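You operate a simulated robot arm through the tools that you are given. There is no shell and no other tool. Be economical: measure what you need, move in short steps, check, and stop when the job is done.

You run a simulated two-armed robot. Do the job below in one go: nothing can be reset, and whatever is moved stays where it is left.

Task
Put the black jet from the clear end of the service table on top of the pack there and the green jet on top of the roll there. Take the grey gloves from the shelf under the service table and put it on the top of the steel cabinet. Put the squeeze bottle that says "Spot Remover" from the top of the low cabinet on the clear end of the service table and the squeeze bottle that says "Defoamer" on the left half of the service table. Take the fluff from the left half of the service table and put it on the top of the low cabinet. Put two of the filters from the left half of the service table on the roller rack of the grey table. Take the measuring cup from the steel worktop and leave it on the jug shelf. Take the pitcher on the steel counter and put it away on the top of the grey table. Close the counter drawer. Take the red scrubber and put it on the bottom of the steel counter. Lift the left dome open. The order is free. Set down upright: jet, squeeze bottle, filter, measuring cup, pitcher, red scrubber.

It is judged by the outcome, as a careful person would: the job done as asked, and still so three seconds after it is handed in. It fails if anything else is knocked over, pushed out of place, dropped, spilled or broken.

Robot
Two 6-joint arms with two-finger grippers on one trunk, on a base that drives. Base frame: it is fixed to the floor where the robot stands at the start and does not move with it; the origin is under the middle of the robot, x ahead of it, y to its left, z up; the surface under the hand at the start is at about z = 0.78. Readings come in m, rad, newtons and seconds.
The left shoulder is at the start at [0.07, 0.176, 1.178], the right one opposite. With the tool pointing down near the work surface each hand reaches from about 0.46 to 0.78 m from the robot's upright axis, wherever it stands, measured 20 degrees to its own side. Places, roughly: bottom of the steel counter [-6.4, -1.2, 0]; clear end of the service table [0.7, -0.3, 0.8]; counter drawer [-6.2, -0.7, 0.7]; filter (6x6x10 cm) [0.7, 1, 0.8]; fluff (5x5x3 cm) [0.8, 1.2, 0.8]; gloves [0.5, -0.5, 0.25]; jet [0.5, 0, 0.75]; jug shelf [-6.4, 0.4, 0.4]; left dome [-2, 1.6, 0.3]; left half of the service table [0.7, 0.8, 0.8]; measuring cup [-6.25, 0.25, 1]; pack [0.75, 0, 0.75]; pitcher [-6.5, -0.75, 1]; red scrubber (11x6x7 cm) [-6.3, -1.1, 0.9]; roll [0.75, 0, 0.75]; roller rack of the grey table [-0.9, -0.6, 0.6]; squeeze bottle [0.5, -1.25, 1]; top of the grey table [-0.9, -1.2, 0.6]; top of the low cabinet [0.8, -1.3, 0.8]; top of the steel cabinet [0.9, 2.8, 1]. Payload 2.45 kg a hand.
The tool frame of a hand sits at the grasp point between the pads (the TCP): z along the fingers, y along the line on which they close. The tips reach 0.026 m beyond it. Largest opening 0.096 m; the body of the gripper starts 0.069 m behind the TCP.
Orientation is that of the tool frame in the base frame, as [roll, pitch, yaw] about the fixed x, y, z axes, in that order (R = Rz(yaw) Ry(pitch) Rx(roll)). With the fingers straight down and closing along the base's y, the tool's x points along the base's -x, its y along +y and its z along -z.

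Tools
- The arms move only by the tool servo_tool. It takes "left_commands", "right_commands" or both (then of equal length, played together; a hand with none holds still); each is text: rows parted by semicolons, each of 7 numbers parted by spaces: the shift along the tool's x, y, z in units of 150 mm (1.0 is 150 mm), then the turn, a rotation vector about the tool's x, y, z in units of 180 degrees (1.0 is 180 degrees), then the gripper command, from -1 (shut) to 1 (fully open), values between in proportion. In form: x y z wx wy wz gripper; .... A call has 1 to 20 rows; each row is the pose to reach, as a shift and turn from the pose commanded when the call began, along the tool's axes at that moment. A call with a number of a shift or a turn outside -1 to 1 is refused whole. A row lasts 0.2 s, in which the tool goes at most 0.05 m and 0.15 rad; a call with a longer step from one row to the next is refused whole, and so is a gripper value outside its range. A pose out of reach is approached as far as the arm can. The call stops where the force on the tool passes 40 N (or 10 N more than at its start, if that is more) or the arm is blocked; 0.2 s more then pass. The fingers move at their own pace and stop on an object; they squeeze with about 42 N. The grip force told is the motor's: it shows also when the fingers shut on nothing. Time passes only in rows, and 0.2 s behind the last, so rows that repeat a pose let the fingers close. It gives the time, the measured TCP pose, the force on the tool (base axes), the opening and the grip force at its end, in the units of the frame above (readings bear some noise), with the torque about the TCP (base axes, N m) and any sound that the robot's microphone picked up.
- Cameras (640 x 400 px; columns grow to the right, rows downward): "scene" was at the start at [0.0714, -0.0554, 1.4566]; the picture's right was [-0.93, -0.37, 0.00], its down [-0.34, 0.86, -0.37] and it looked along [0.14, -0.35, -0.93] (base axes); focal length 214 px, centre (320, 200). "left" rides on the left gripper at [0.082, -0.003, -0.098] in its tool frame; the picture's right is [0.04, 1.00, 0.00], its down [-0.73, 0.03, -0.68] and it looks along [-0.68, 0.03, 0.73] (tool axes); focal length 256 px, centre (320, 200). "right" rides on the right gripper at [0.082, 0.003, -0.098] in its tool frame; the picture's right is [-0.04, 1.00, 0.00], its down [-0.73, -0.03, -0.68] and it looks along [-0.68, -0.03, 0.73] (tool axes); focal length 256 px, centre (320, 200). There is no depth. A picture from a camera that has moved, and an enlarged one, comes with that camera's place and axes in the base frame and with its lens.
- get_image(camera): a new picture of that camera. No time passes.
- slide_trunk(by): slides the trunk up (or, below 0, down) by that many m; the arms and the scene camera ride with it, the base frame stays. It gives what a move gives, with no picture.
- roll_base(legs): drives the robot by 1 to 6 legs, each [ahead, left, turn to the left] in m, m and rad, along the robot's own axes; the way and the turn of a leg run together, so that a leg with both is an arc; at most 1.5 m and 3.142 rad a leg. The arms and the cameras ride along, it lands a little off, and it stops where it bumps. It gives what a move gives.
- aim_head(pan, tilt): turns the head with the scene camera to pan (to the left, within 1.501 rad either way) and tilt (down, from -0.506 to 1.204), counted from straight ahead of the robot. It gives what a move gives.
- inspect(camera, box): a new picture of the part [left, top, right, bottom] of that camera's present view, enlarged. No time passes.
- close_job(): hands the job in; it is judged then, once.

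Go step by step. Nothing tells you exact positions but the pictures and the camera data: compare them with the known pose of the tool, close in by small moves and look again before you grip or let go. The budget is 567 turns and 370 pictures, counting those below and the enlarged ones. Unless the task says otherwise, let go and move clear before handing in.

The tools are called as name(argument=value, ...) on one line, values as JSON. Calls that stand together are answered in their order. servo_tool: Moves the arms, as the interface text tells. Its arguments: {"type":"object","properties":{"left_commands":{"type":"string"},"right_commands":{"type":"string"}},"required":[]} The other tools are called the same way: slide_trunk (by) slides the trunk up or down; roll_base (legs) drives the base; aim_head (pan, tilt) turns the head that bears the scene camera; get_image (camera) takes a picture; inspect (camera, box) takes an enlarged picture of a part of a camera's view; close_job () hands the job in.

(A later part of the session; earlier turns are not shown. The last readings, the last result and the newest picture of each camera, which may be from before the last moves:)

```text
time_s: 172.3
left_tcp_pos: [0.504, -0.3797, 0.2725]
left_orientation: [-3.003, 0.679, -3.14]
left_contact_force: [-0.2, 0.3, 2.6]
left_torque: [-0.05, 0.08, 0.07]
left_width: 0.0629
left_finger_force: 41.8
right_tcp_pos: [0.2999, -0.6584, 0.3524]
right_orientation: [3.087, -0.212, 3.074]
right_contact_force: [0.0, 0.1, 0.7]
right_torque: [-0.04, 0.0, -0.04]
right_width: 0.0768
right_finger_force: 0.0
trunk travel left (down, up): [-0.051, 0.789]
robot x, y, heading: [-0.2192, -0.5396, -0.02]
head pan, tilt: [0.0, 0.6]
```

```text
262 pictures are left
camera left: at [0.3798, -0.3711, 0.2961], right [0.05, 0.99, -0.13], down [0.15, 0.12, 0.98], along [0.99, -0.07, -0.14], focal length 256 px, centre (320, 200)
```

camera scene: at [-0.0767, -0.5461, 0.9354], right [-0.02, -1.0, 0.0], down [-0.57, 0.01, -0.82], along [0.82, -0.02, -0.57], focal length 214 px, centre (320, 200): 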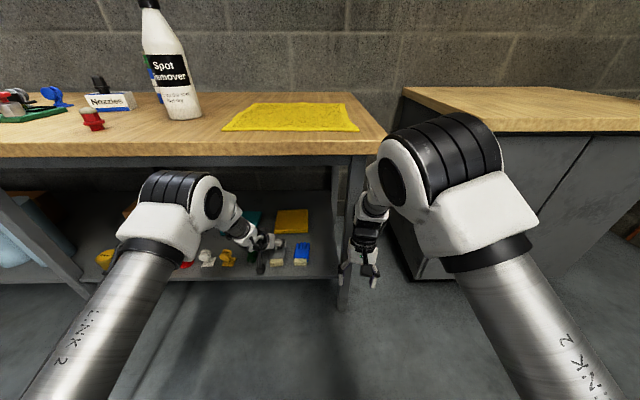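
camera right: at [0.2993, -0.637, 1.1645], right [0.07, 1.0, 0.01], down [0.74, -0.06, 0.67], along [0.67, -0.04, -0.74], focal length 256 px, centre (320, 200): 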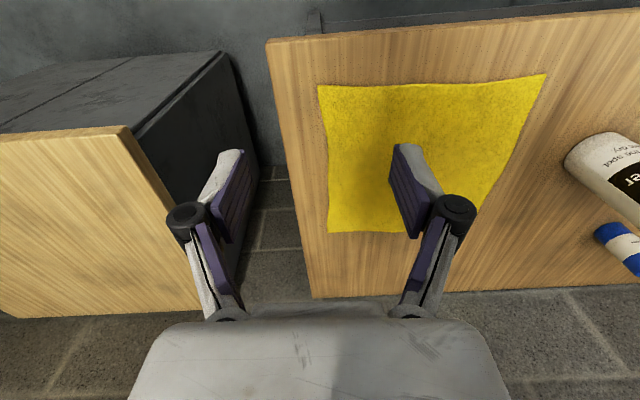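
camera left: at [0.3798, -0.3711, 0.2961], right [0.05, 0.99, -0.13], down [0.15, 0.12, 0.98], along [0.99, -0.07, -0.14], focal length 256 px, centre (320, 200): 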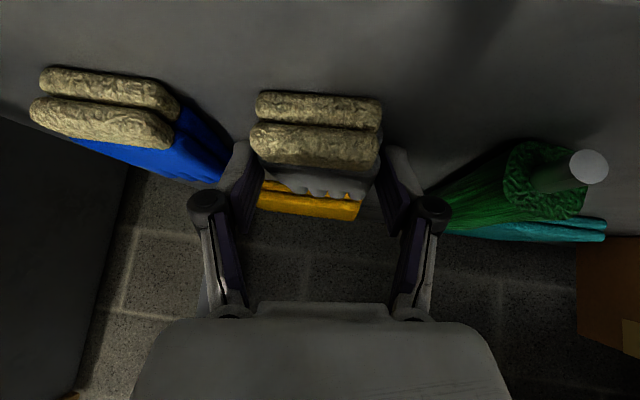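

Gripped. Lift with the trunk and check.

slide_trunk(by=0.07)

get_image(camera="left")

```text
time_s: 173.4
left_tcp_pos: [0.505, -0.3815, 0.3411]
left_orientation: [-3.004, 0.676, -3.138]
left_contact_force: [-0.1, -0.1, -1.7]
left_torque: [-0.02, 0.02, 0.02]
left_width: 0.0622
left_finger_force: 41.7
right_tcp_pos: [0.3006, -0.6573, 0.4221]
right_orientation: [3.085, -0.214, 3.072]
right_contact_force: [0.5, 0.4, -0.4]
right_torque: [0.01, -0.01, -0.02]
right_width: 0.0768
right_finger_force: 0.1
trunk travel left (down, up): [-0.121, 0.719]
robot x, y, heading: [-0.219, -0.5403, -0.02]
head pan, tilt: [0.0, 0.6]
```

```text
261 pictures are left
camera left: at [0.3797, -0.371, 0.3654], right [0.05, 0.99, -0.13], down [0.15, 0.12, 0.98], along [0.99, -0.07, -0.14], focal length 256 px, centre (320, 200)
```

left: 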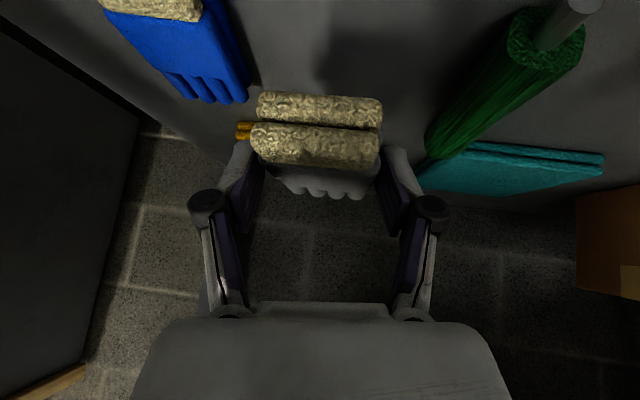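

Both gloves of the pair are lifted. Back out from under the table, straightening the hand.

roll_base(legs=[[-0.19, 0, 0]])

servo_tool(left_commands="0.09 0 -0.1 0 0.036 0 -1; 0.18 0 -0.2 0 0.072 0 -1; 0.27 0 -0.3 0 0.108 0 -1; 0.36 0 -0.4 0 0.144 0 -1; 0.45 0 -0.5 0 0.18 0 -1; 0.54 0 -0.6 0 0.21 0 -1")

get_image(camera="scene")

get_image(camera="left")

```text
time_s: 174.9
left_tcp_pos: [0.3173, -0.3784, 0.3418]
left_orientation: [-3.003, 0.677, -3.141]
left_contact_force: [0.7, 0.2, -1.7]
left_torque: [0.0, 0.02, -0.03]
left_width: 0.0619
left_finger_force: 41.8
right_tcp_pos: [0.1128, -0.6547, 0.422]
right_orientation: [3.085, -0.212, 3.072]
right_contact_force: [1.0, -1.0, 0.9]
right_torque: [0.0, -0.01, -0.02]
right_width: 0.0769
right_finger_force: 0.2
trunk travel left (down, up): [-0.121, 0.719]
robot x, y, heading: [-0.4, -0.5411, -0.026]
head pan, tilt: [0.0, 0.6]
```

```text
time_s: 176.3
left_tcp_pos: [0.1979, -0.3653, 0.3604]
left_orientation: [-3.034, 0.021, 3.057]
left_contact_force: [0.6, 0.2, -0.9]
left_torque: [0.02, -0.02, 0.01]
left_width: 0.0618
left_finger_force: 42.4
left hand out of reach, approached as far as the arm can: row 2, 3
right_tcp_pos: [0.1129, -0.6547, 0.4221]
right_orientation: [3.086, -0.213, 3.073]
right_contact_force: [-0.3, -0.2, -0.3]
right_torque: [-0.03, 0.02, -0.01]
right_width: 0.0767
right_finger_force: 0.1
trunk travel left (down, up): [-0.121, 0.719]
robot x, y, heading: [-0.4017, -0.5392, -0.02]
head pan, tilt: [0.0, 0.6]
```

```text
260 pictures are left
camera scene: at [-0.2643, -0.5427, 0.9594], right [-0.02, -1.0, 0.0], down [-0.57, 0.01, -0.82], along [0.82, -0.02, -0.57], focal length 214 px, centre (320, 200)
```

scene: 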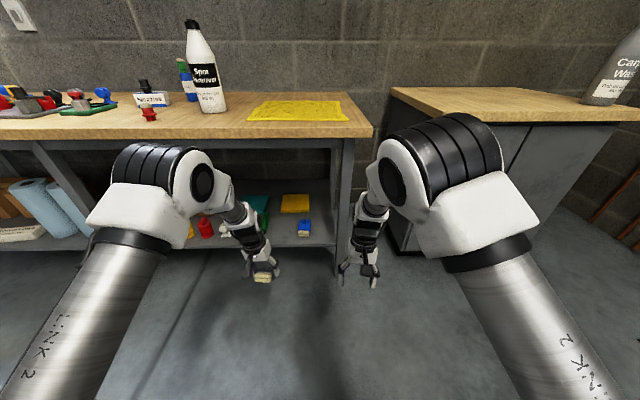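

```text
259 pictures are left
camera left: at [0.116, -0.3517, 0.4547], right [0.04, 0.99, -0.11], down [0.73, 0.04, 0.69], along [0.69, -0.11, -0.72], focal length 256 px, centre (320, 200)
```

left: 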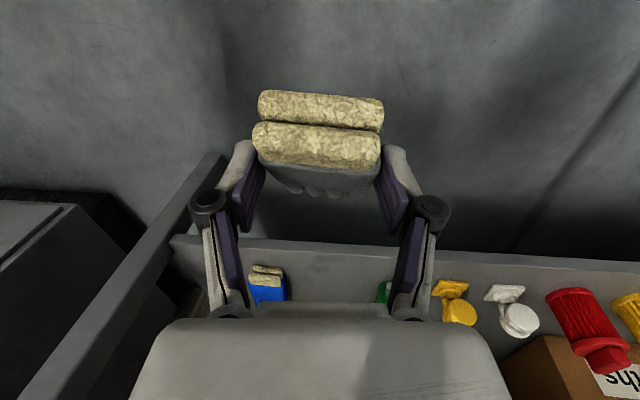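

Gloves are clear of the table. I raise the trunk and drive to the steel cabinet in the left corner.

slide_trunk(by=0.4)

slide_trunk(by=0.31)

roll_base(legs=[[0, 1.2, 0], [0, 1.15, 0]])

aim_head(pan=1.2, tilt=0.6)

get_image(camera="scene")

```text
time_s: 180.2
left_tcp_pos: [0.1993, -0.3662, 0.7585]
left_orientation: [-3.034, 0.023, 3.057]
left_contact_force: [-0.3, 0.5, -0.4]
left_torque: [0.0, 0.03, -0.01]
left_width: 0.0607
left_finger_force: 42.3
right_tcp_pos: [0.1128, -0.6551, 0.822]
right_orientation: [3.086, -0.212, 3.073]
right_contact_force: [0.1, -0.2, -0.9]
right_torque: [0.0, 0.01, 0.02]
right_width: 0.0768
right_finger_force: 0.2
trunk travel left (down, up): [-0.521, 0.319]
robot x, y, heading: [-0.4053, -0.5379, -0.018]
head pan, tilt: [0.0, 0.6]
```

```text
time_s: 183.2
left_tcp_pos: [0.1999, -0.3665, 1.0693]
left_orientation: [-3.033, 0.024, 3.056]
left_contact_force: [0.1, 0.3, 0.2]
left_torque: [0.0, 0.04, 0.0]
left_width: 0.0607
left_finger_force: 42.3
right_tcp_pos: [0.1133, -0.6549, 1.1331]
right_orientation: [3.088, -0.211, 3.072]
right_contact_force: [0.0, 0.5, 0.5]
right_torque: [0.0, 0.01, 0.0]
right_width: 0.0769
right_finger_force: 0.1
trunk travel left (down, up): [-0.831, 0.009]
robot x, y, heading: [-0.404, -0.5353, -0.026]
head pan, tilt: [0.0, 0.6]
```

```text
time_s: 194.7
left_tcp_pos: [0.2984, 1.9493, 1.0685]
left_orientation: [-3.032, 0.022, 3.048]
left_contact_force: [-0.1, 0.2, -0.6]
left_torque: [-0.03, 0.0, -0.02]
left_width: 0.0595
left_finger_force: 42.1
right_tcp_pos: [0.2086, 1.6616, 1.1325]
right_orientation: [3.084, -0.211, 3.06]
right_contact_force: [0.5, -0.2, 0.3]
right_torque: [-0.01, 0.04, -0.01]
right_width: 0.0769
right_finger_force: 0.0
trunk travel left (down, up): [-0.831, 0.009]
robot x, y, heading: [-0.3041, 1.7813, -0.033]
head pan, tilt: [0.0, 0.6]
```

```text
time_s: 196.1
left_tcp_pos: [0.2976, 1.9501, 1.0675]
left_orientation: [-3.035, 0.022, 3.048]
left_contact_force: [-0.8, 0.0, -1.4]
left_torque: [-0.02, 0.02, -0.01]
left_width: 0.0592
left_finger_force: 42.0
right_tcp_pos: [0.2083, 1.6632, 1.1333]
right_orientation: [3.084, -0.21, 3.063]
right_contact_force: [-0.3, 0.6, -0.3]
right_torque: [0.03, 0.02, 0.01]
right_width: 0.0768
right_finger_force: 0.2
trunk travel left (down, up): [-0.831, 0.009]
robot x, y, heading: [-0.3075, 1.7849, -0.033]
head pan, tilt: [1.201, 0.6]
```

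```text
258 pictures are left
camera scene: at [-0.2208, 1.8626, 1.6694], right [0.92, -0.39, 0.0], down [-0.22, -0.52, -0.82], along [0.32, 0.76, -0.57], focal length 214 px, centre (320, 200)
```

scene: 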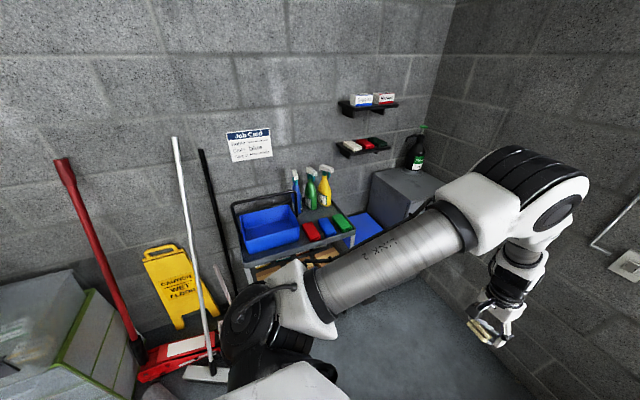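

inspect(camera="scene", box=[220, 80, 460, 250])

```text
2.35 times, centred on (340, 165) of scene
camera zoom: at [-0.2208, 1.8626, 1.6694], right [0.92, -0.39, 0.0], down [-0.22, -0.52, -0.82], along [0.32, 0.76, -0.57], focal length 505 px, centre (273, 282)
```

zoom: 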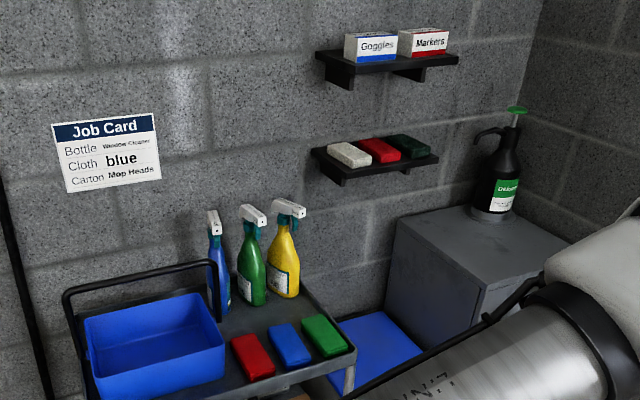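

The cabinet top spans about x 0.6–1.0, y 2.55–2.9 with a bottle at its back right. I raise the hand, turn ~46° and approach diagonally from [0.35, 2.1].

servo_tool(left_commands="0 0 -0.3 0 0 0 -1; 0 0 -0.6 0 0 0 -1; 0 0 -0.85 0 0 0 -1")

roll_base(legs=[[0, 0, 0.83], [0.58, -0.24, 0]])

aim_head(pan=0.1, tilt=0.7)

get_image(camera="scene")

get_image(camera="left")

```text
time_s: 196.8
left_tcp_pos: [0.2972, 1.9627, 1.1946]
left_orientation: [-3.034, 0.019, 3.047]
left_contact_force: [-0.3, -0.6, -1.1]
left_torque: [0.0, -0.03, -0.02]
left_width: 0.0591
left_finger_force: 41.7
right_tcp_pos: [0.2083, 1.6618, 1.1323]
right_orientation: [3.087, -0.212, 3.061]
right_contact_force: [-0.1, -0.7, -0.8]
right_torque: [-0.01, 0.02, 0.02]
right_width: 0.0768
right_finger_force: 0.1
trunk travel left (down, up): [-0.831, 0.009]
robot x, y, heading: [-0.3067, 1.7823, -0.028]
head pan, tilt: [1.201, 0.6]
```

```text
time_s: 202.5
left_tcp_pos: [0.5647, 2.5813, 1.1943]
left_orientation: [-3.034, 0.023, -2.426]
left_contact_force: [0.5, 0.2, -0.8]
left_torque: [0.04, 0.0, 0.0]
left_width: 0.0593
left_finger_force: 42.0
right_tcp_pos: [0.72, 2.3096, 1.1342]
right_orientation: [3.087, -0.211, -2.412]
right_contact_force: [-0.1, -0.8, 0.7]
right_torque: [-0.01, -0.02, 0.0]
right_width: 0.0769
right_finger_force: 0.0
trunk travel left (down, up): [-0.831, 0.009]
robot x, y, heading: [0.2775, 2.0239, 0.779]
head pan, tilt: [1.201, 0.6]
```

```text
time_s: 203.8
left_tcp_pos: [0.565, 2.5813, 1.1945]
left_orientation: [-3.033, 0.024, -2.426]
left_contact_force: [0.3, -1.1, -0.6]
left_torque: [0.02, 0.03, 0.0]
left_width: 0.0592
left_finger_force: 42.1
right_tcp_pos: [0.7213, 2.3106, 1.1307]
right_orientation: [3.086, -0.21, -2.412]
right_contact_force: [0.5, -0.4, -0.5]
right_torque: [-0.01, 0.0, 0.02]
right_width: 0.0767
right_finger_force: 0.1
trunk travel left (down, up): [-0.831, 0.009]
robot x, y, heading: [0.2807, 2.0202, 0.78]
head pan, tilt: [0.099, 0.7]
```

```text
256 pictures are left
camera scene: at [0.3674, 2.1207, 1.6608], right [0.77, -0.64, 0.0], down [-0.41, -0.5, -0.76], along [0.49, 0.59, -0.64], focal length 214 px, centre (320, 200)
```

scene: 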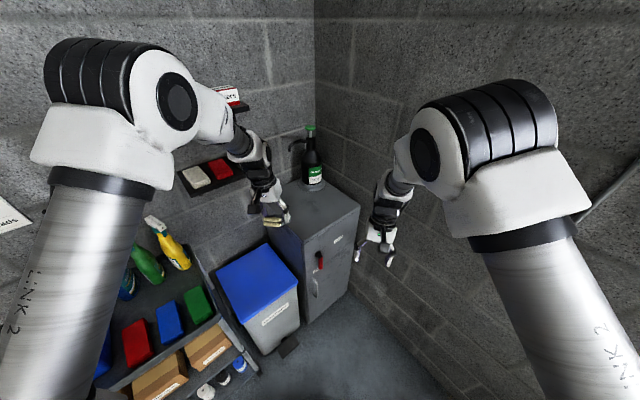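

```text
255 pictures are left
camera left: at [0.4975, 2.5325, 1.2895], right [-0.68, 0.73, -0.11], down [0.48, 0.55, 0.69], along [0.56, 0.42, -0.72], focal length 256 px, centre (320, 200)
```

left: 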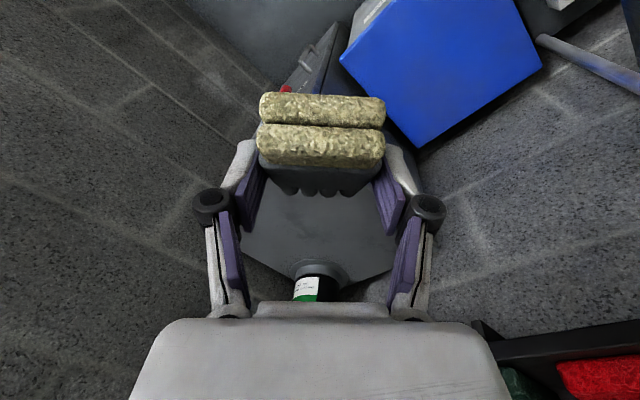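

roll_base(legs=[[0.03, -0.04, 0]])

servo_tool(left_commands="-0.14 -0.04 0 0 -0.035 0 -1; -0.28 -0.08 0 0 -0.07 0 -1; -0.42 -0.13 0 0 -0.105 0 -1; -0.56 -0.18 0 0 -0.14 0 -1; -0.7 -0.22 0.1 0 -0.175 0 -1; -0.83 -0.27 0.2 0 -0.21 0 -1; -0.83 -0.27 0.4 0 -0.21 0 -1")

get_image(camera="scene")

get_image(camera="left")

```text
time_s: 204.8
left_tcp_pos: [0.6041, 2.5756, 1.195]
left_orientation: [-3.027, 0.028, -2.424]
left_contact_force: [-1.2, 0.7, -0.4]
left_torque: [-0.02, -0.1, 0.01]
left_width: 0.0595
left_finger_force: 42.3
right_tcp_pos: [0.7614, 2.3035, 1.1356]
right_orientation: [3.089, -0.208, -2.414]
right_contact_force: [-1.1, 0.0, 0.9]
right_torque: [-0.03, -0.11, 0.0]
right_width: 0.0766
right_finger_force: 0.2
trunk travel left (down, up): [-0.831, 0.009]
robot x, y, heading: [0.3256, 2.0146, 0.78]
head pan, tilt: [0.099, 0.7]
```

```text
time_s: 206.3
left_tcp_pos: [0.7408, 2.6204, 1.1398]
left_orientation: [-3.006, 0.676, -2.341]
left_contact_force: [0.2, -0.2, -1.4]
left_torque: [-0.02, 0.02, 0.0]
left_width: 0.0592
left_finger_force: 42.0
right_tcp_pos: [0.7702, 2.3028, 1.1309]
right_orientation: [3.085, -0.211, -2.413]
right_contact_force: [-0.1, 0.1, 0.0]
right_torque: [0.0, 0.01, 0.04]
right_width: 0.0767
right_finger_force: 0.1
trunk travel left (down, up): [-0.831, 0.009]
robot x, y, heading: [0.3233, 2.0136, 0.778]
head pan, tilt: [0.099, 0.7]
```

```text
254 pictures are left
camera scene: at [0.417, 2.114, 1.6607], right [0.77, -0.64, 0.0], down [-0.41, -0.5, -0.76], along [0.49, 0.59, -0.65], focal length 214 px, centre (320, 200)
```

scene: 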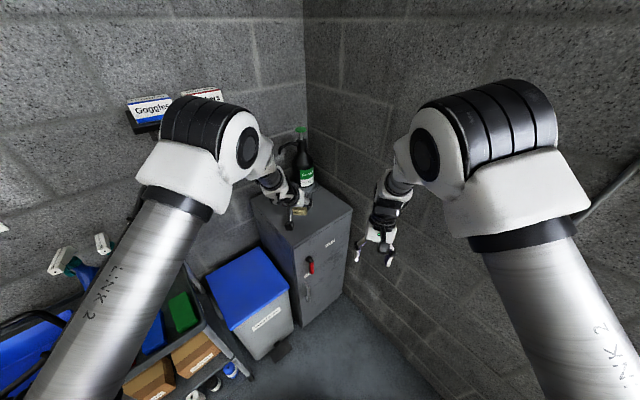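

```text
253 pictures are left
camera left: at [0.6461, 2.5391, 1.1642], right [-0.67, 0.73, -0.13], down [0.02, 0.19, 0.98], along [0.74, 0.66, -0.15], focal length 256 px, centre (320, 200)
```

left: 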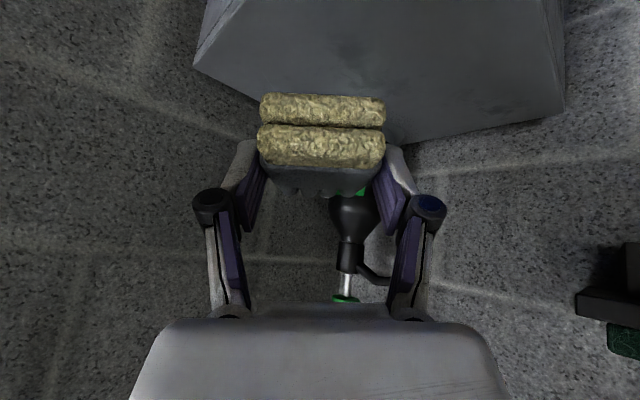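

slide_trunk(by=-0.07)

get_image(camera="left")

inspect(camera="scene", box=[220, 120, 380, 270])

```text
time_s: 207.4
left_tcp_pos: [0.7409, 2.6203, 1.0704]
left_orientation: [-3.001, 0.676, -2.341]
left_contact_force: [-0.2, 0.6, -0.2]
left_torque: [0.02, 0.04, -0.01]
left_width: 0.0591
left_finger_force: 41.6
right_tcp_pos: [0.7697, 2.3034, 1.0625]
right_orientation: [3.086, -0.212, -2.412]
right_contact_force: [0.0, -0.1, -0.5]
right_torque: [-0.01, 0.03, 0.01]
right_width: 0.0768
right_finger_force: 0.1
trunk travel left (down, up): [-0.761, 0.079]
robot x, y, heading: [0.3214, 2.0172, 0.779]
head pan, tilt: [0.099, 0.7]
```

```text
252 pictures are left
camera left: at [0.6454, 2.5384, 1.0951], right [-0.67, 0.73, -0.13], down [0.02, 0.2, 0.98], along [0.74, 0.66, -0.14], focal length 256 px, centre (320, 200)
```

left: 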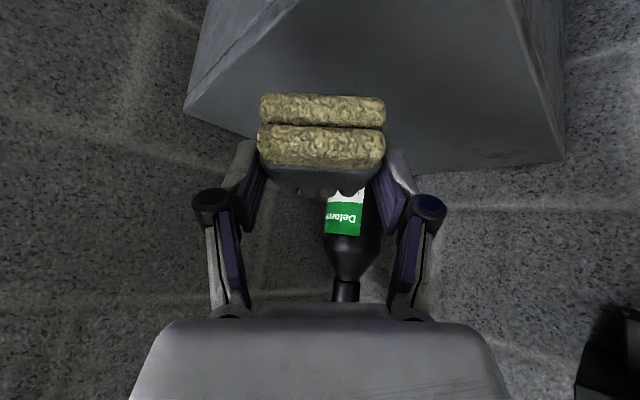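

```text
2.67 times, centred on (300, 195) of scene
camera zoom: at [0.4158, 2.113, 1.5908], right [0.77, -0.64, 0.0], down [-0.41, -0.5, -0.76], along [0.49, 0.59, -0.64], focal length 572 px, centre (373, 213)
```

zoom: 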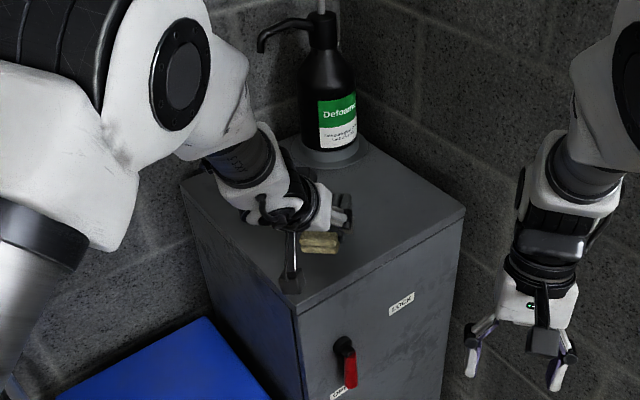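

slide_trunk(by=-0.025)

slide_trunk(by=-0.008)

inspect(camera="scene", box=[260, 160, 340, 220])

```text
time_s: 208.1
left_tcp_pos: [0.7399, 2.6202, 1.0454]
left_orientation: [-3.002, 0.678, -2.342]
left_contact_force: [-0.8, -0.1, -1.5]
left_torque: [0.0, 0.02, 0.0]
left_width: 0.059
left_finger_force: 42.3
right_tcp_pos: [0.7688, 2.3028, 1.0372]
right_orientation: [3.086, -0.212, -2.413]
right_contact_force: [0.2, -0.3, -1.0]
right_torque: [-0.01, 0.03, 0.01]
right_width: 0.0769
right_finger_force: 0.0
trunk travel left (down, up): [-0.736, 0.104]
robot x, y, heading: [0.3253, 2.0163, 0.778]
head pan, tilt: [0.099, 0.7]
```

```text
time_s: 208.7
left_tcp_pos: [0.7398, 2.6203, 1.0377]
left_orientation: [-3.001, 0.676, -2.341]
left_contact_force: [0.0, -0.6, -0.5]
left_torque: [-0.01, 0.01, -0.01]
left_width: 0.0592
left_finger_force: 42.6
right_tcp_pos: [0.7698, 2.3039, 1.0292]
right_orientation: [3.087, -0.213, -2.412]
right_contact_force: [-0.3, 0.6, -0.1]
right_torque: [-0.01, 0.01, 0.02]
right_width: 0.0768
right_finger_force: 0.1
trunk travel left (down, up): [-0.728, 0.112]
robot x, y, heading: [0.3239, 2.0132, 0.783]
head pan, tilt: [0.099, 0.7]
```

```text
6.67 times, centred on (300, 190) of scene
camera zoom: at [0.4157, 2.1134, 1.5577], right [0.77, -0.64, 0.0], down [-0.41, -0.5, -0.76], along [0.49, 0.59, -0.64], focal length 1430 px, centre (453, 267)
```

zoom: 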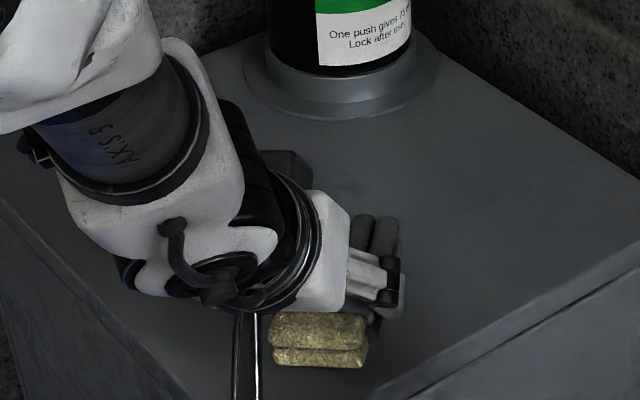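

slide_trunk(by=-0.008)

slide_trunk(by=-0.006)

```text
time_s: 209.3
left_tcp_pos: [0.7406, 2.6207, 1.0291]
left_orientation: [-3.002, 0.678, -2.34]
left_contact_force: [0.9, -0.5, -1.4]
left_torque: [0.0, 0.03, 0.03]
left_width: 0.0592
left_finger_force: 42.0
right_tcp_pos: [0.7689, 2.3025, 1.0223]
right_orientation: [3.085, -0.214, -2.413]
right_contact_force: [-0.8, 0.0, -0.2]
right_torque: [0.03, 0.01, 0.02]
right_width: 0.0767
right_finger_force: 0.0
trunk travel left (down, up): [-0.72, 0.12]
robot x, y, heading: [0.3251, 2.0151, 0.776]
head pan, tilt: [0.099, 0.7]
```

```text
time_s: 209.8
left_tcp_pos: [0.7391, 2.6204, 1.0233]
left_orientation: [-3.002, 0.679, -2.339]
left_contact_force: [-0.5, -0.2, -0.7]
left_torque: [0.02, 0.04, 0.04]
left_width: 0.0593
left_finger_force: 41.6
right_tcp_pos: [0.7695, 2.3026, 1.0145]
right_orientation: [3.085, -0.212, -2.412]
right_contact_force: [0.5, -0.6, -0.1]
right_torque: [0.02, 0.01, 0.01]
right_width: 0.0768
right_finger_force: 0.0
trunk travel left (down, up): [-0.714, 0.126]
robot x, y, heading: [0.3275, 2.0158, 0.782]
head pan, tilt: [0.099, 0.7]
```

get_image(camera="left")

slide_trunk(by=-0.008)

```text
249 pictures are left
camera left: at [0.6455, 2.5388, 1.0478], right [-0.67, 0.73, -0.13], down [0.02, 0.2, 0.98], along [0.74, 0.66, -0.14], focal length 256 px, centre (320, 200)
```

left: 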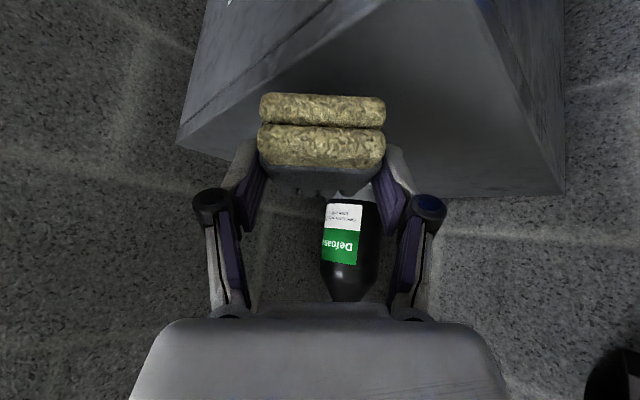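

```text
time_s: 210.4
left_tcp_pos: [0.7401, 2.6214, 1.0151]
left_orientation: [-3.003, 0.676, -2.341]
left_contact_force: [0.0, -0.3, 0.3]
left_torque: [0.01, 0.03, 0.04]
left_width: 0.0591
left_finger_force: 42.0
right_tcp_pos: [0.7688, 2.3019, 1.0072]
right_orientation: [3.086, -0.213, -2.411]
right_contact_force: [0.3, 0.1, -0.9]
right_torque: [-0.02, -0.01, -0.02]
right_width: 0.077
right_finger_force: 0.1
trunk travel left (down, up): [-0.706, 0.134]
robot x, y, heading: [0.3214, 2.0164, 0.777]
head pan, tilt: [0.099, 0.7]
```

slide_trunk(by=-0.008)

inspect(camera="scene", box=[260, 160, 360, 235])

```text
time_s: 211.0
left_tcp_pos: [0.7402, 2.6205, 1.0071]
left_orientation: [-3.001, 0.677, -2.339]
left_contact_force: [0.9, 0.7, 0.0]
left_torque: [-0.02, 0.03, -0.01]
left_width: 0.0592
left_finger_force: 42.2
right_tcp_pos: [0.7696, 2.3022, 0.9986]
right_orientation: [3.085, -0.212, -2.413]
right_contact_force: [-0.5, 0.4, 0.2]
right_torque: [0.0, -0.03, 0.01]
right_width: 0.0768
right_finger_force: 0.2
trunk travel left (down, up): [-0.698, 0.142]
robot x, y, heading: [0.3265, 2.0171, 0.785]
head pan, tilt: [0.099, 0.7]
```

```text
5.33 times, centred on (310, 198) of scene
camera zoom: at [0.4158, 2.1135, 1.5277], right [0.77, -0.64, 0.0], down [-0.41, -0.5, -0.76], along [0.49, 0.59, -0.64], focal length 1144 px, centre (373, 213)
```

zoom: 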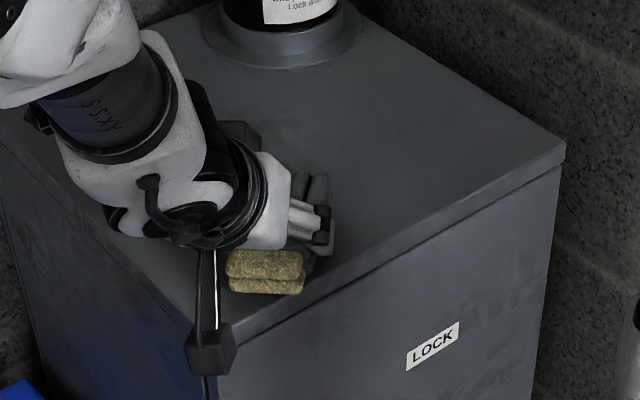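

I move 5 cm further onto the cabinet before setting down.

roll_base(legs=[[0.05, 0, 0]])

slide_trunk(by=-0.006)

inspect(camera="scene", box=[260, 160, 360, 235])

```text
time_s: 211.9
left_tcp_pos: [0.7725, 2.6533, 1.0108]
left_orientation: [-3.002, 0.68, -2.34]
left_contact_force: [-0.1, -1.1, -1.2]
left_torque: [-0.02, -0.01, 0.01]
left_width: 0.0595
left_finger_force: 42.1
right_tcp_pos: [0.8012, 2.335, 1.001]
right_orientation: [3.086, -0.208, -2.412]
right_contact_force: [-0.7, -0.2, -0.1]
right_torque: [-0.01, -0.03, 0.0]
right_width: 0.0765
right_finger_force: 0.1
trunk travel left (down, up): [-0.698, 0.142]
robot x, y, heading: [0.3593, 2.0486, 0.78]
head pan, tilt: [0.099, 0.7]
```

```text
time_s: 212.4
left_tcp_pos: [0.774, 2.6538, 1.0033]
left_orientation: [-3.004, 0.679, -2.34]
left_contact_force: [-0.4, 0.2, 0.0]
left_torque: [-0.01, 0.01, 0.01]
left_width: 0.0592
left_finger_force: 41.9
right_tcp_pos: [0.8029, 2.334, 0.9937]
right_orientation: [3.086, -0.211, -2.412]
right_contact_force: [-0.8, -0.5, 0.3]
right_torque: [0.03, -0.03, 0.02]
right_width: 0.0769
right_finger_force: 0.1
trunk travel left (down, up): [-0.692, 0.148]
robot x, y, heading: [0.3597, 2.0474, 0.781]
head pan, tilt: [0.099, 0.7]
```

```text
5.33 times, centred on (310, 198) of scene
camera zoom: at [0.4489, 2.1458, 1.522], right [0.77, -0.64, 0.0], down [-0.41, -0.5, -0.77], along [0.49, 0.59, -0.64], focal length 1144 px, centre (373, 213)
```

zoom: 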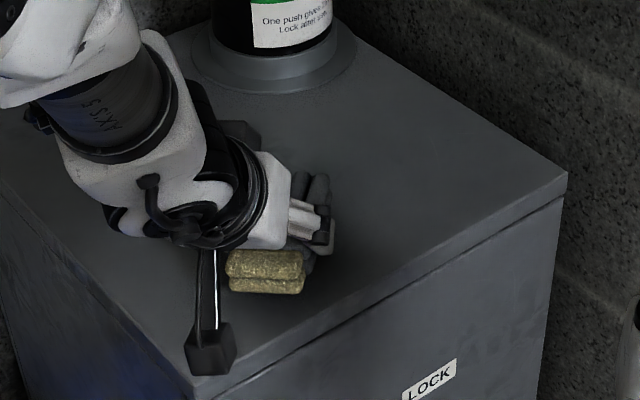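

Good position. Continue lowering until contact.

slide_trunk(by=-0.008)

slide_trunk(by=-0.006)

```text
time_s: 213.0
left_tcp_pos: [0.775, 2.6542, 0.9945]
left_orientation: [-3.003, 0.677, -2.341]
left_contact_force: [-0.1, -0.4, -1.6]
left_torque: [0.01, 0.0, -0.01]
left_width: 0.0592
left_finger_force: 41.9
right_tcp_pos: [0.8035, 2.3363, 0.9851]
right_orientation: [3.085, -0.214, -2.412]
right_contact_force: [-0.7, -0.2, -0.9]
right_torque: [-0.03, 0.0, -0.02]
right_width: 0.0771
right_finger_force: 0.1
trunk travel left (down, up): [-0.684, 0.156]
robot x, y, heading: [0.3587, 2.0533, 0.78]
head pan, tilt: [0.099, 0.7]
```

```text
time_s: 213.6
left_tcp_pos: [0.7753, 2.6548, 0.9875]
left_orientation: [-3.002, 0.677, -2.34]
left_contact_force: [0.0, 1.1, -0.8]
left_torque: [-0.04, 0.02, -0.03]
left_width: 0.0592
left_finger_force: 41.7
right_tcp_pos: [0.8043, 2.3371, 0.9786]
right_orientation: [3.085, -0.213, -2.412]
right_contact_force: [0.1, -0.1, 0.1]
right_torque: [-0.01, 0.0, 0.03]
right_width: 0.0771
right_finger_force: 0.1
trunk travel left (down, up): [-0.678, 0.162]
robot x, y, heading: [0.3623, 2.0479, 0.778]
head pan, tilt: [0.099, 0.7]
```

inspect(camera="left", box=[170, 40, 570, 240])

slide_trunk(by=-0.006)

```text
1.60 times, centred on (370, 140) of left
camera zoom: at [0.6802, 2.5729, 1.0121], right [-0.67, 0.73, -0.13], down [0.02, 0.2, 0.98], along [0.74, 0.66, -0.14], focal length 410 px, centre (240, 296)
```

zoom: 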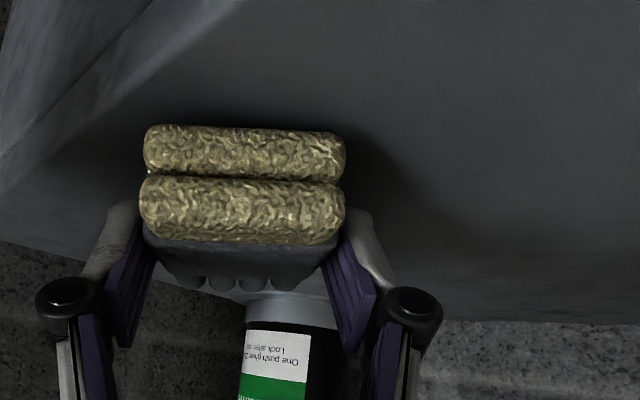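

```text
time_s: 214.1
left_tcp_pos: [0.7745, 2.6554, 0.984]
left_orientation: [-3.002, 0.683, -2.341]
left_contact_force: [0.7, 3.6, 15.5]
left_torque: [0.1, 0.67, -0.16]
left_width: 0.0591
left_finger_force: 42.2
right_tcp_pos: [0.8034, 2.3363, 0.9744]
right_orientation: [3.084, -0.21, -2.412]
right_contact_force: [-0.3, -0.3, 0.1]
right_torque: [0.02, -0.03, 0.0]
right_width: 0.0767
right_finger_force: 0.1
trunk travel left (down, up): [-0.672, 0.168]
robot x, y, heading: [0.3576, 2.048, 0.772]
head pan, tilt: [0.099, 0.7]
```

Contact. Open and rise with the trunk.

servo_tool(left_commands="0 0 0 0 0 0 0; 0 0 0 0 0 0 0.5; 0 0 0 0 0 0 0.8; 0 0 0 0 0 0 0.8")

slide_trunk(by=0.15)

inspect(camera="scene", box=[240, 140, 380, 245])

```text
time_s: 215.1
left_tcp_pos: [0.7759, 2.6558, 0.9812]
left_orientation: [-3.005, 0.678, -2.342]
left_contact_force: [-0.2, -0.6, -0.2]
left_torque: [-0.02, 0.01, 0.0]
left_width: 0.0864
left_finger_force: 0.1
right_tcp_pos: [0.8045, 2.3384, 0.9721]
right_orientation: [3.086, -0.212, -2.412]
right_contact_force: [-0.3, 0.0, 1.2]
right_torque: [0.02, 0.0, -0.01]
right_width: 0.0769
right_finger_force: 0.1
trunk travel left (down, up): [-0.672, 0.168]
robot x, y, heading: [0.3587, 2.0495, 0.78]
head pan, tilt: [0.099, 0.7]
```

```text
time_s: 216.9
left_tcp_pos: [0.7748, 2.6563, 1.1319]
left_orientation: [-3.003, 0.677, -2.339]
left_contact_force: [0.2, 0.1, -0.2]
left_torque: [-0.03, -0.03, 0.05]
left_width: 0.0864
left_finger_force: 0.1
right_tcp_pos: [0.8043, 2.3365, 1.1226]
right_orientation: [3.087, -0.212, -2.411]
right_contact_force: [-0.5, 0.0, 0.5]
right_torque: [0.01, 0.0, -0.01]
right_width: 0.0769
right_finger_force: 0.1
trunk travel left (down, up): [-0.822, 0.018]
robot x, y, heading: [0.3581, 2.0507, 0.783]
head pan, tilt: [0.099, 0.7]
```

```text
3.81 times, centred on (310, 192) of scene
camera zoom: at [0.4505, 2.1475, 1.6517], right [0.77, -0.64, 0.0], down [-0.41, -0.5, -0.76], along [0.49, 0.59, -0.64], focal length 817 px, centre (358, 229)
```

zoom: 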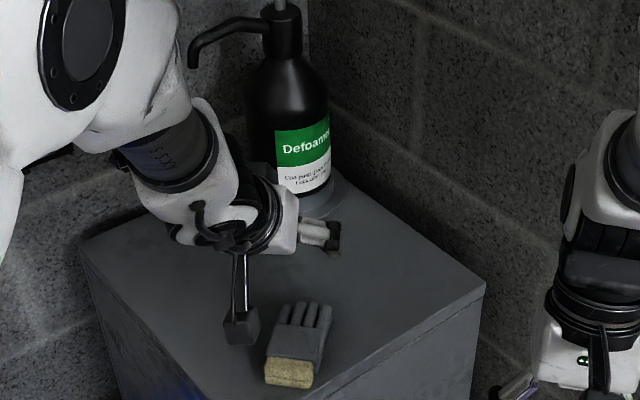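

Gloves are lying on the cabinet. Now back away and go for the fluff at about [0.79, 1.163] with the left hand.

roll_base(legs=[[-0.4, 0, 0], [0, 0, -0.78]])

servo_tool(left_commands="0.09 0 -0.1 0 0.036 0 0.3; 0.18 0 -0.2 0 0.072 0 0.3; 0.27 0 -0.3 0 0.108 0 0.3; 0.36 0 -0.4 0 0.144 0 0.3; 0.45 0 -0.5 0 0.18 0 0.3; 0.5 0 -0.6 0 0.215 0 0.3")

```text
time_s: 221.4
left_tcp_pos: [0.7964, 1.9004, 1.1322]
left_orientation: [-3.002, 0.676, -3.129]
left_contact_force: [-0.2, -1.6, -0.4]
left_torque: [0.01, 0.02, -0.02]
left_width: 0.0864
left_finger_force: 0.0
right_tcp_pos: [0.5913, 1.6552, 1.123]
right_orientation: [3.085, -0.212, 3.082]
right_contact_force: [-0.7, -0.3, 0.2]
right_torque: [0.04, 0.0, -0.02]
right_width: 0.0769
right_finger_force: 0.0
trunk travel left (down, up): [-0.822, 0.018]
robot x, y, heading: [0.0765, 1.7673, -0.008]
head pan, tilt: [0.099, 0.7]
```

```text
time_s: 222.8
left_tcp_pos: [0.6843, 1.9101, 1.1538]
left_orientation: [-3.035, 0.004, 3.067]
left_contact_force: [1.0, 0.2, -0.4]
left_torque: [-0.02, 0.0, 0.0]
left_width: 0.0625
left_finger_force: 0.0
left hand out of reach, approached as far as the arm can: row 1, 2
right_tcp_pos: [0.5922, 1.6538, 1.1233]
right_orientation: [3.086, -0.211, 3.081]
right_contact_force: [0.3, 0.0, 0.5]
right_torque: [-0.04, 0.02, -0.01]
right_width: 0.0767
right_finger_force: 0.1
trunk travel left (down, up): [-0.822, 0.018]
robot x, y, heading: [0.0728, 1.7678, -0.013]
head pan, tilt: [0.099, 0.7]
```

servo_tool(left_commands="0 0 0 -0.017 0 -0.012 0.3; 0 0 0 -0.034 0 -0.024 0.3; 0 0 0 -0.034 0 -0.024 0.3", right_commands="0 -0.3 0 0.009 -0.03 -0.01 0.6; 0 -0.5 0 0.0177 -0.067 -0.019 0.6; 0 -0.67 0 0.0177 -0.067 -0.019 0.6")

roll_base(legs=[[-0.01, -0.72, 0]])

aim_head(pan=0, tilt=0.8)

get_image(camera="scene")

get_image(camera="left")

```text
time_s: 223.6
left_tcp_pos: [0.6849, 1.9105, 1.1538]
left_orientation: [3.141, 0.001, -3.139]
left_contact_force: [-0.7, -0.3, -0.1]
left_torque: [0.0, 0.0, 0.01]
left_width: 0.0622
left_finger_force: 0.1
right_tcp_pos: [0.5863, 1.5545, 1.1156]
right_orientation: [3.134, 0.0, 3.136]
right_contact_force: [0.9, 0.0, 0.4]
right_torque: [0.01, 0.01, 0.04]
right_width: 0.0766
right_finger_force: 0.1
trunk travel left (down, up): [-0.822, 0.018]
robot x, y, heading: [0.0725, 1.7662, -0.008]
head pan, tilt: [0.099, 0.7]
```

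```text
time_s: 227.6
left_tcp_pos: [0.6657, 1.1786, 1.1548]
left_orientation: [-3.139, 0.002, -3.139]
left_contact_force: [0.7, 0.2, -0.7]
left_torque: [-0.02, 0.01, 0.02]
left_width: 0.0626
left_finger_force: 0.0
right_tcp_pos: [0.5682, 0.8222, 1.1161]
right_orientation: [3.136, -0.001, 3.137]
right_contact_force: [0.4, -0.8, 0.1]
right_torque: [-0.01, 0.03, -0.02]
right_width: 0.0766
right_finger_force: 0.0
trunk travel left (down, up): [-0.822, 0.018]
robot x, y, heading: [0.056, 1.0337, -0.009]
head pan, tilt: [0.099, 0.7]
```

```text
time_s: 228.3
left_tcp_pos: [0.6647, 1.1792, 1.1536]
left_orientation: [-3.139, 0.004, -3.141]
left_contact_force: [0.2, -0.2, 0.1]
left_torque: [-0.01, 0.05, -0.01]
left_width: 0.0626
left_finger_force: 0.0
right_tcp_pos: [0.5689, 0.8225, 1.1173]
right_orientation: [3.135, 0.0, 3.135]
right_contact_force: [0.2, -0.6, 0.5]
right_torque: [0.0, -0.01, 0.0]
right_width: 0.0771
right_finger_force: 0.1
trunk travel left (down, up): [-0.822, 0.018]
robot x, y, heading: [0.057, 1.033, -0.006]
head pan, tilt: [0.0, 0.799]
```

```text
244 pictures are left
camera scene: at [0.1891, 1.03, 1.6436], right [-0.01, -1.0, 0.0], down [-0.72, 0.01, -0.7], along [0.7, -0.01, -0.72], focal length 214 px, centre (320, 200)
```

scene: 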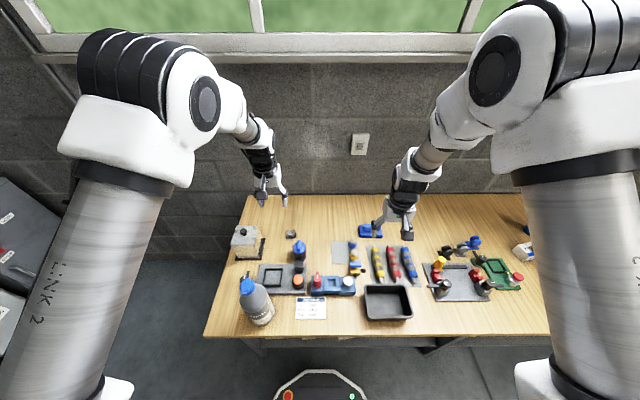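

```text
243 pictures are left
camera left: at [0.5836, 1.1756, 1.2517], right [-0.04, 1.0, 0.0], down [0.73, 0.03, 0.68], along [0.68, 0.03, -0.73], focal length 256 px, centre (320, 200)
```

left: 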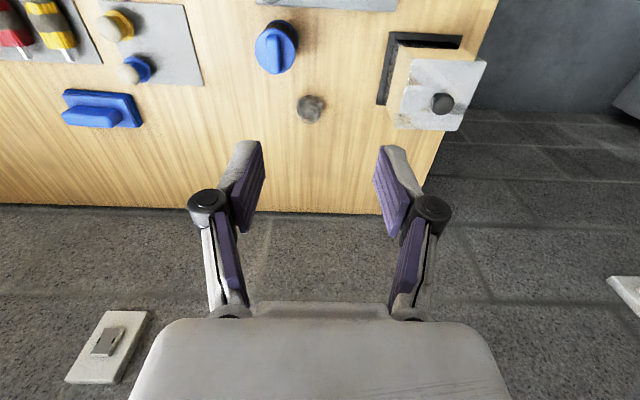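

servo_tool(left_commands="-0.25 -0.02 0.1 0 0 0 0.5; -0.5 -0.04 0.25 0 0 0 0.5; -0.75 -0.06 0.4 0 0 0 0.5; -0.8 -0.07 0.7 0 0 0 0.5; -0.8 -0.07 1 0 0 0 0.5")

servo_tool(left_commands="0 0 0.3 0 0 0 0.5; 0 0 0.6 0 0 0 0.5; 0 0 0.9 0 0 0 0.5")

get_image(camera="left")

inspect(camera="scene", box=[220, 180, 380, 280])

```text
time_s: 229.5
left_tcp_pos: [0.7885, 1.1683, 1.0048]
left_orientation: [-3.139, 0.003, -3.139]
left_contact_force: [0.3, -0.9, 0.6]
left_torque: [0.0, 0.03, 0.0]
left_width: 0.0718
left_finger_force: 0.0
right_tcp_pos: [0.5687, 0.8228, 1.1165]
right_orientation: [3.135, 0.0, 3.137]
right_contact_force: [-0.1, -0.1, -0.1]
right_torque: [-0.02, 0.01, 0.01]
right_width: 0.0766
right_finger_force: 0.0
trunk travel left (down, up): [-0.822, 0.018]
robot x, y, heading: [0.0578, 1.0367, -0.004]
head pan, tilt: [0.0, 0.799]
```

```text
time_s: 230.3
left_tcp_pos: [0.768, 1.1749, 0.8947]
left_orientation: [-3.139, 0.004, -3.14]
left_contact_force: [-0.1, -0.1, -1.1]
left_torque: [0.0, -0.01, -0.02]
left_width: 0.072
left_finger_force: 0.0
left hand out of reach, approached as far as the arm can: row 2, 3
right_tcp_pos: [0.5681, 0.8219, 1.1166]
right_orientation: [3.135, 0.002, 3.137]
right_contact_force: [-0.9, -0.2, -0.3]
right_torque: [0.0, 0.02, 0.02]
right_width: 0.0766
right_finger_force: 0.1
trunk travel left (down, up): [-0.822, 0.018]
robot x, y, heading: [0.0551, 1.0338, -0.005]
head pan, tilt: [0.0, 0.799]
```

```text
242 pictures are left
camera left: at [0.6873, 1.1711, 0.9928], right [-0.04, 1.0, 0.0], down [0.73, 0.03, 0.68], along [0.68, 0.03, -0.73], focal length 256 px, centre (320, 200)
```

left: 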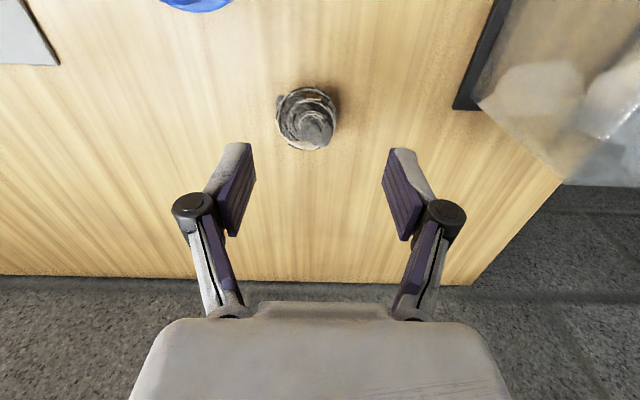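

```text
4.00 times, centred on (300, 230) of scene
camera zoom: at [0.1881, 1.0299, 1.6437], right [-0.01, -1.0, 0.0], down [-0.72, 0.01, -0.7], along [0.7, -0.01, -0.72], focal length 858 px, centre (400, 80)
```

zoom: 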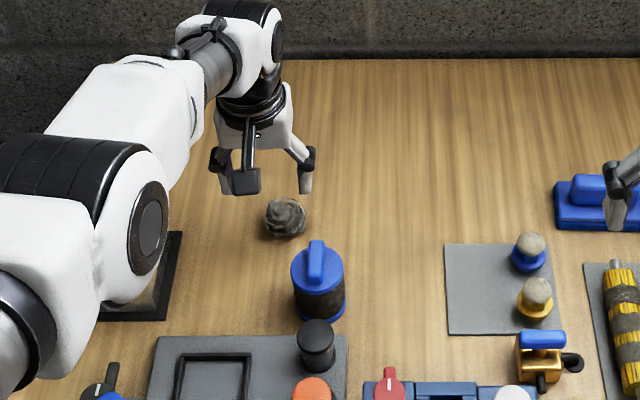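

slide_trunk(by=-0.05)

servo_tool(left_commands="-0.1 -0.07 0 0 0 0 0.5; -0.12 -0.07 0.05 0 0 0 0.5")

get_image(camera="left")

```text
time_s: 231.2
left_tcp_pos: [0.7703, 1.1746, 0.8457]
left_orientation: [-3.14, 0.004, -3.141]
left_contact_force: [0.2, -0.1, -0.5]
left_torque: [-0.02, -0.01, 0.0]
left_width: 0.0721
left_finger_force: 0.2
right_tcp_pos: [0.5684, 0.8218, 1.0661]
right_orientation: [3.135, 0.0, 3.138]
right_contact_force: [-0.4, -1.2, 0.2]
right_torque: [-0.02, 0.0, -0.03]
right_width: 0.0767
right_finger_force: 0.0
trunk travel left (down, up): [-0.772, 0.068]
robot x, y, heading: [0.0609, 1.0344, -0.007]
head pan, tilt: [0.0, 0.799]
```

```text
time_s: 231.8
left_tcp_pos: [0.771, 1.17, 0.8468]
left_orientation: [-3.139, 0.003, -3.14]
left_contact_force: [0.0, -0.9, 0.1]
left_torque: [-0.02, 0.02, 0.03]
left_width: 0.0721
left_finger_force: 0.0
left hand out of reach, approached as far as the arm can: row 1, 2
right_tcp_pos: [0.5677, 0.8207, 1.0667]
right_orientation: [3.136, 0.0, 3.136]
right_contact_force: [-0.2, -0.5, 0.1]
right_torque: [0.0, 0.02, 0.0]
right_width: 0.0768
right_finger_force: 0.0
trunk travel left (down, up): [-0.772, 0.068]
robot x, y, heading: [0.057, 1.0304, -0.009]
head pan, tilt: [0.0, 0.799]
```

```text
240 pictures are left
camera left: at [0.6884, 1.167, 0.945], right [-0.04, 1.0, 0.0], down [0.73, 0.03, 0.68], along [0.68, 0.03, -0.73], focal length 256 px, centre (320, 200)
```

left: 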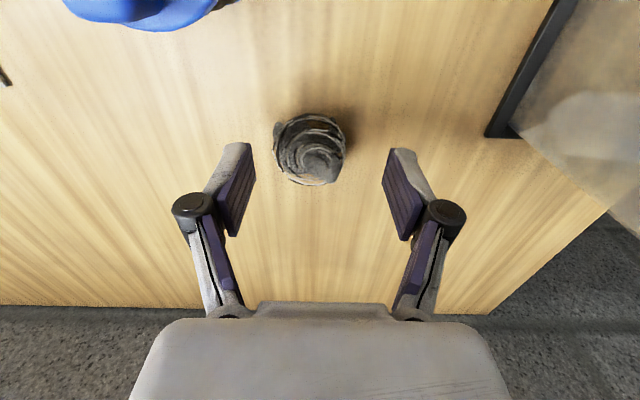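

servo_tool(left_commands="0 0 -0.3 0 0 0 0.5; 0 0 -0.6 0 0 0 0.5; -0.05 -0.02 -0.8 0 0 0 0.5")

slide_trunk(by=-0.12)

get_image(camera="left")

```text
time_s: 232.6
left_tcp_pos: [0.7799, 1.168, 0.9671]
left_orientation: [-3.139, 0.001, -3.14]
left_contact_force: [0.0, -0.4, 0.9]
left_torque: [0.01, 0.01, 0.0]
left_width: 0.0721
left_finger_force: 0.0
right_tcp_pos: [0.5688, 0.8217, 1.0647]
right_orientation: [3.134, -0.001, 3.136]
right_contact_force: [0.0, 0.3, 0.4]
right_torque: [0.01, 0.03, 0.01]
right_width: 0.077
right_finger_force: 0.0
trunk travel left (down, up): [-0.772, 0.068]
robot x, y, heading: [0.0548, 1.0325, -0.013]
head pan, tilt: [0.0, 0.799]
```

```text
time_s: 234.1
left_tcp_pos: [0.7791, 1.168, 0.8456]
left_orientation: [-3.14, 0.003, -3.14]
left_contact_force: [0.4, 0.2, 0.2]
left_torque: [0.02, -0.04, -0.01]
left_width: 0.0719
left_finger_force: 0.1
right_tcp_pos: [0.5686, 0.8223, 0.9453]
right_orientation: [3.133, 0.0, 3.136]
right_contact_force: [0.7, -0.7, 0.2]
right_torque: [0.05, 0.0, -0.01]
right_width: 0.0768
right_finger_force: 0.1
trunk travel left (down, up): [-0.652, 0.188]
robot x, y, heading: [0.0563, 1.0333, -0.007]
head pan, tilt: [0.0, 0.799]
```

```text
239 pictures are left
camera left: at [0.6974, 1.1648, 0.9447], right [-0.04, 1.0, 0.0], down [0.73, 0.03, 0.68], along [0.68, 0.03, -0.73], focal length 256 px, centre (320, 200)
```

left: 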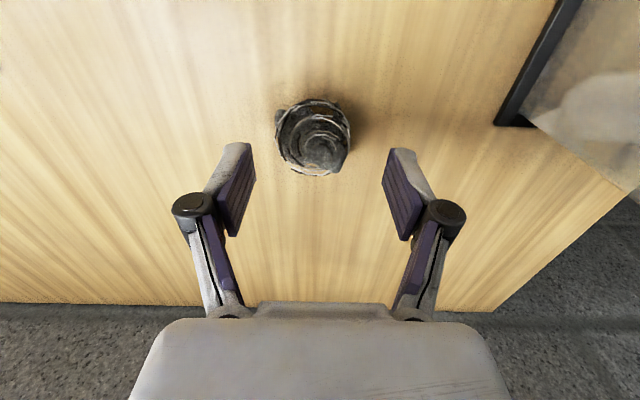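

servo_tool(left_commands="-0.05 -0.02 0.1 0 0 0 0.5; -0.05 -0.02 0.2 0 0 0 0.5; -0.05 -0.02 0.27 0 0 0 0.5; -0.05 -0.02 0.27 0 0 0 -0.2; -0.05 -0.02 0.27 0 0 0 -1; -0.05 -0.02 0.27 0 0 0 -1")

get_image(camera="left")

```text
time_s: 235.5
left_tcp_pos: [0.7859, 1.1637, 0.8063]
left_orientation: [-3.14, 0.003, -3.14]
left_contact_force: [1.3, 0.3, 3.9]
left_torque: [-0.04, -0.01, 0.08]
left_width: 0.0466
left_finger_force: 42.3
right_tcp_pos: [0.5676, 0.8221, 0.9456]
right_orientation: [3.135, 0.0, 3.135]
right_contact_force: [-0.3, -0.3, 0.1]
right_torque: [0.0, -0.02, -0.01]
right_width: 0.0769
right_finger_force: 0.1
trunk travel left (down, up): [-0.652, 0.188]
robot x, y, heading: [0.0559, 1.0323, -0.009]
head pan, tilt: [0.0, 0.799]
```

```text
238 pictures are left
camera left: at [0.7051, 1.161, 0.9041], right [-0.04, 1.0, 0.0], down [0.73, 0.03, 0.68], along [0.68, 0.03, -0.73], focal length 256 px, centre (320, 200)
```

left: 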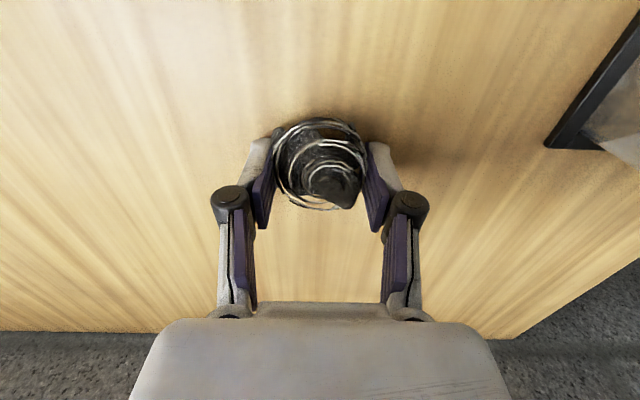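

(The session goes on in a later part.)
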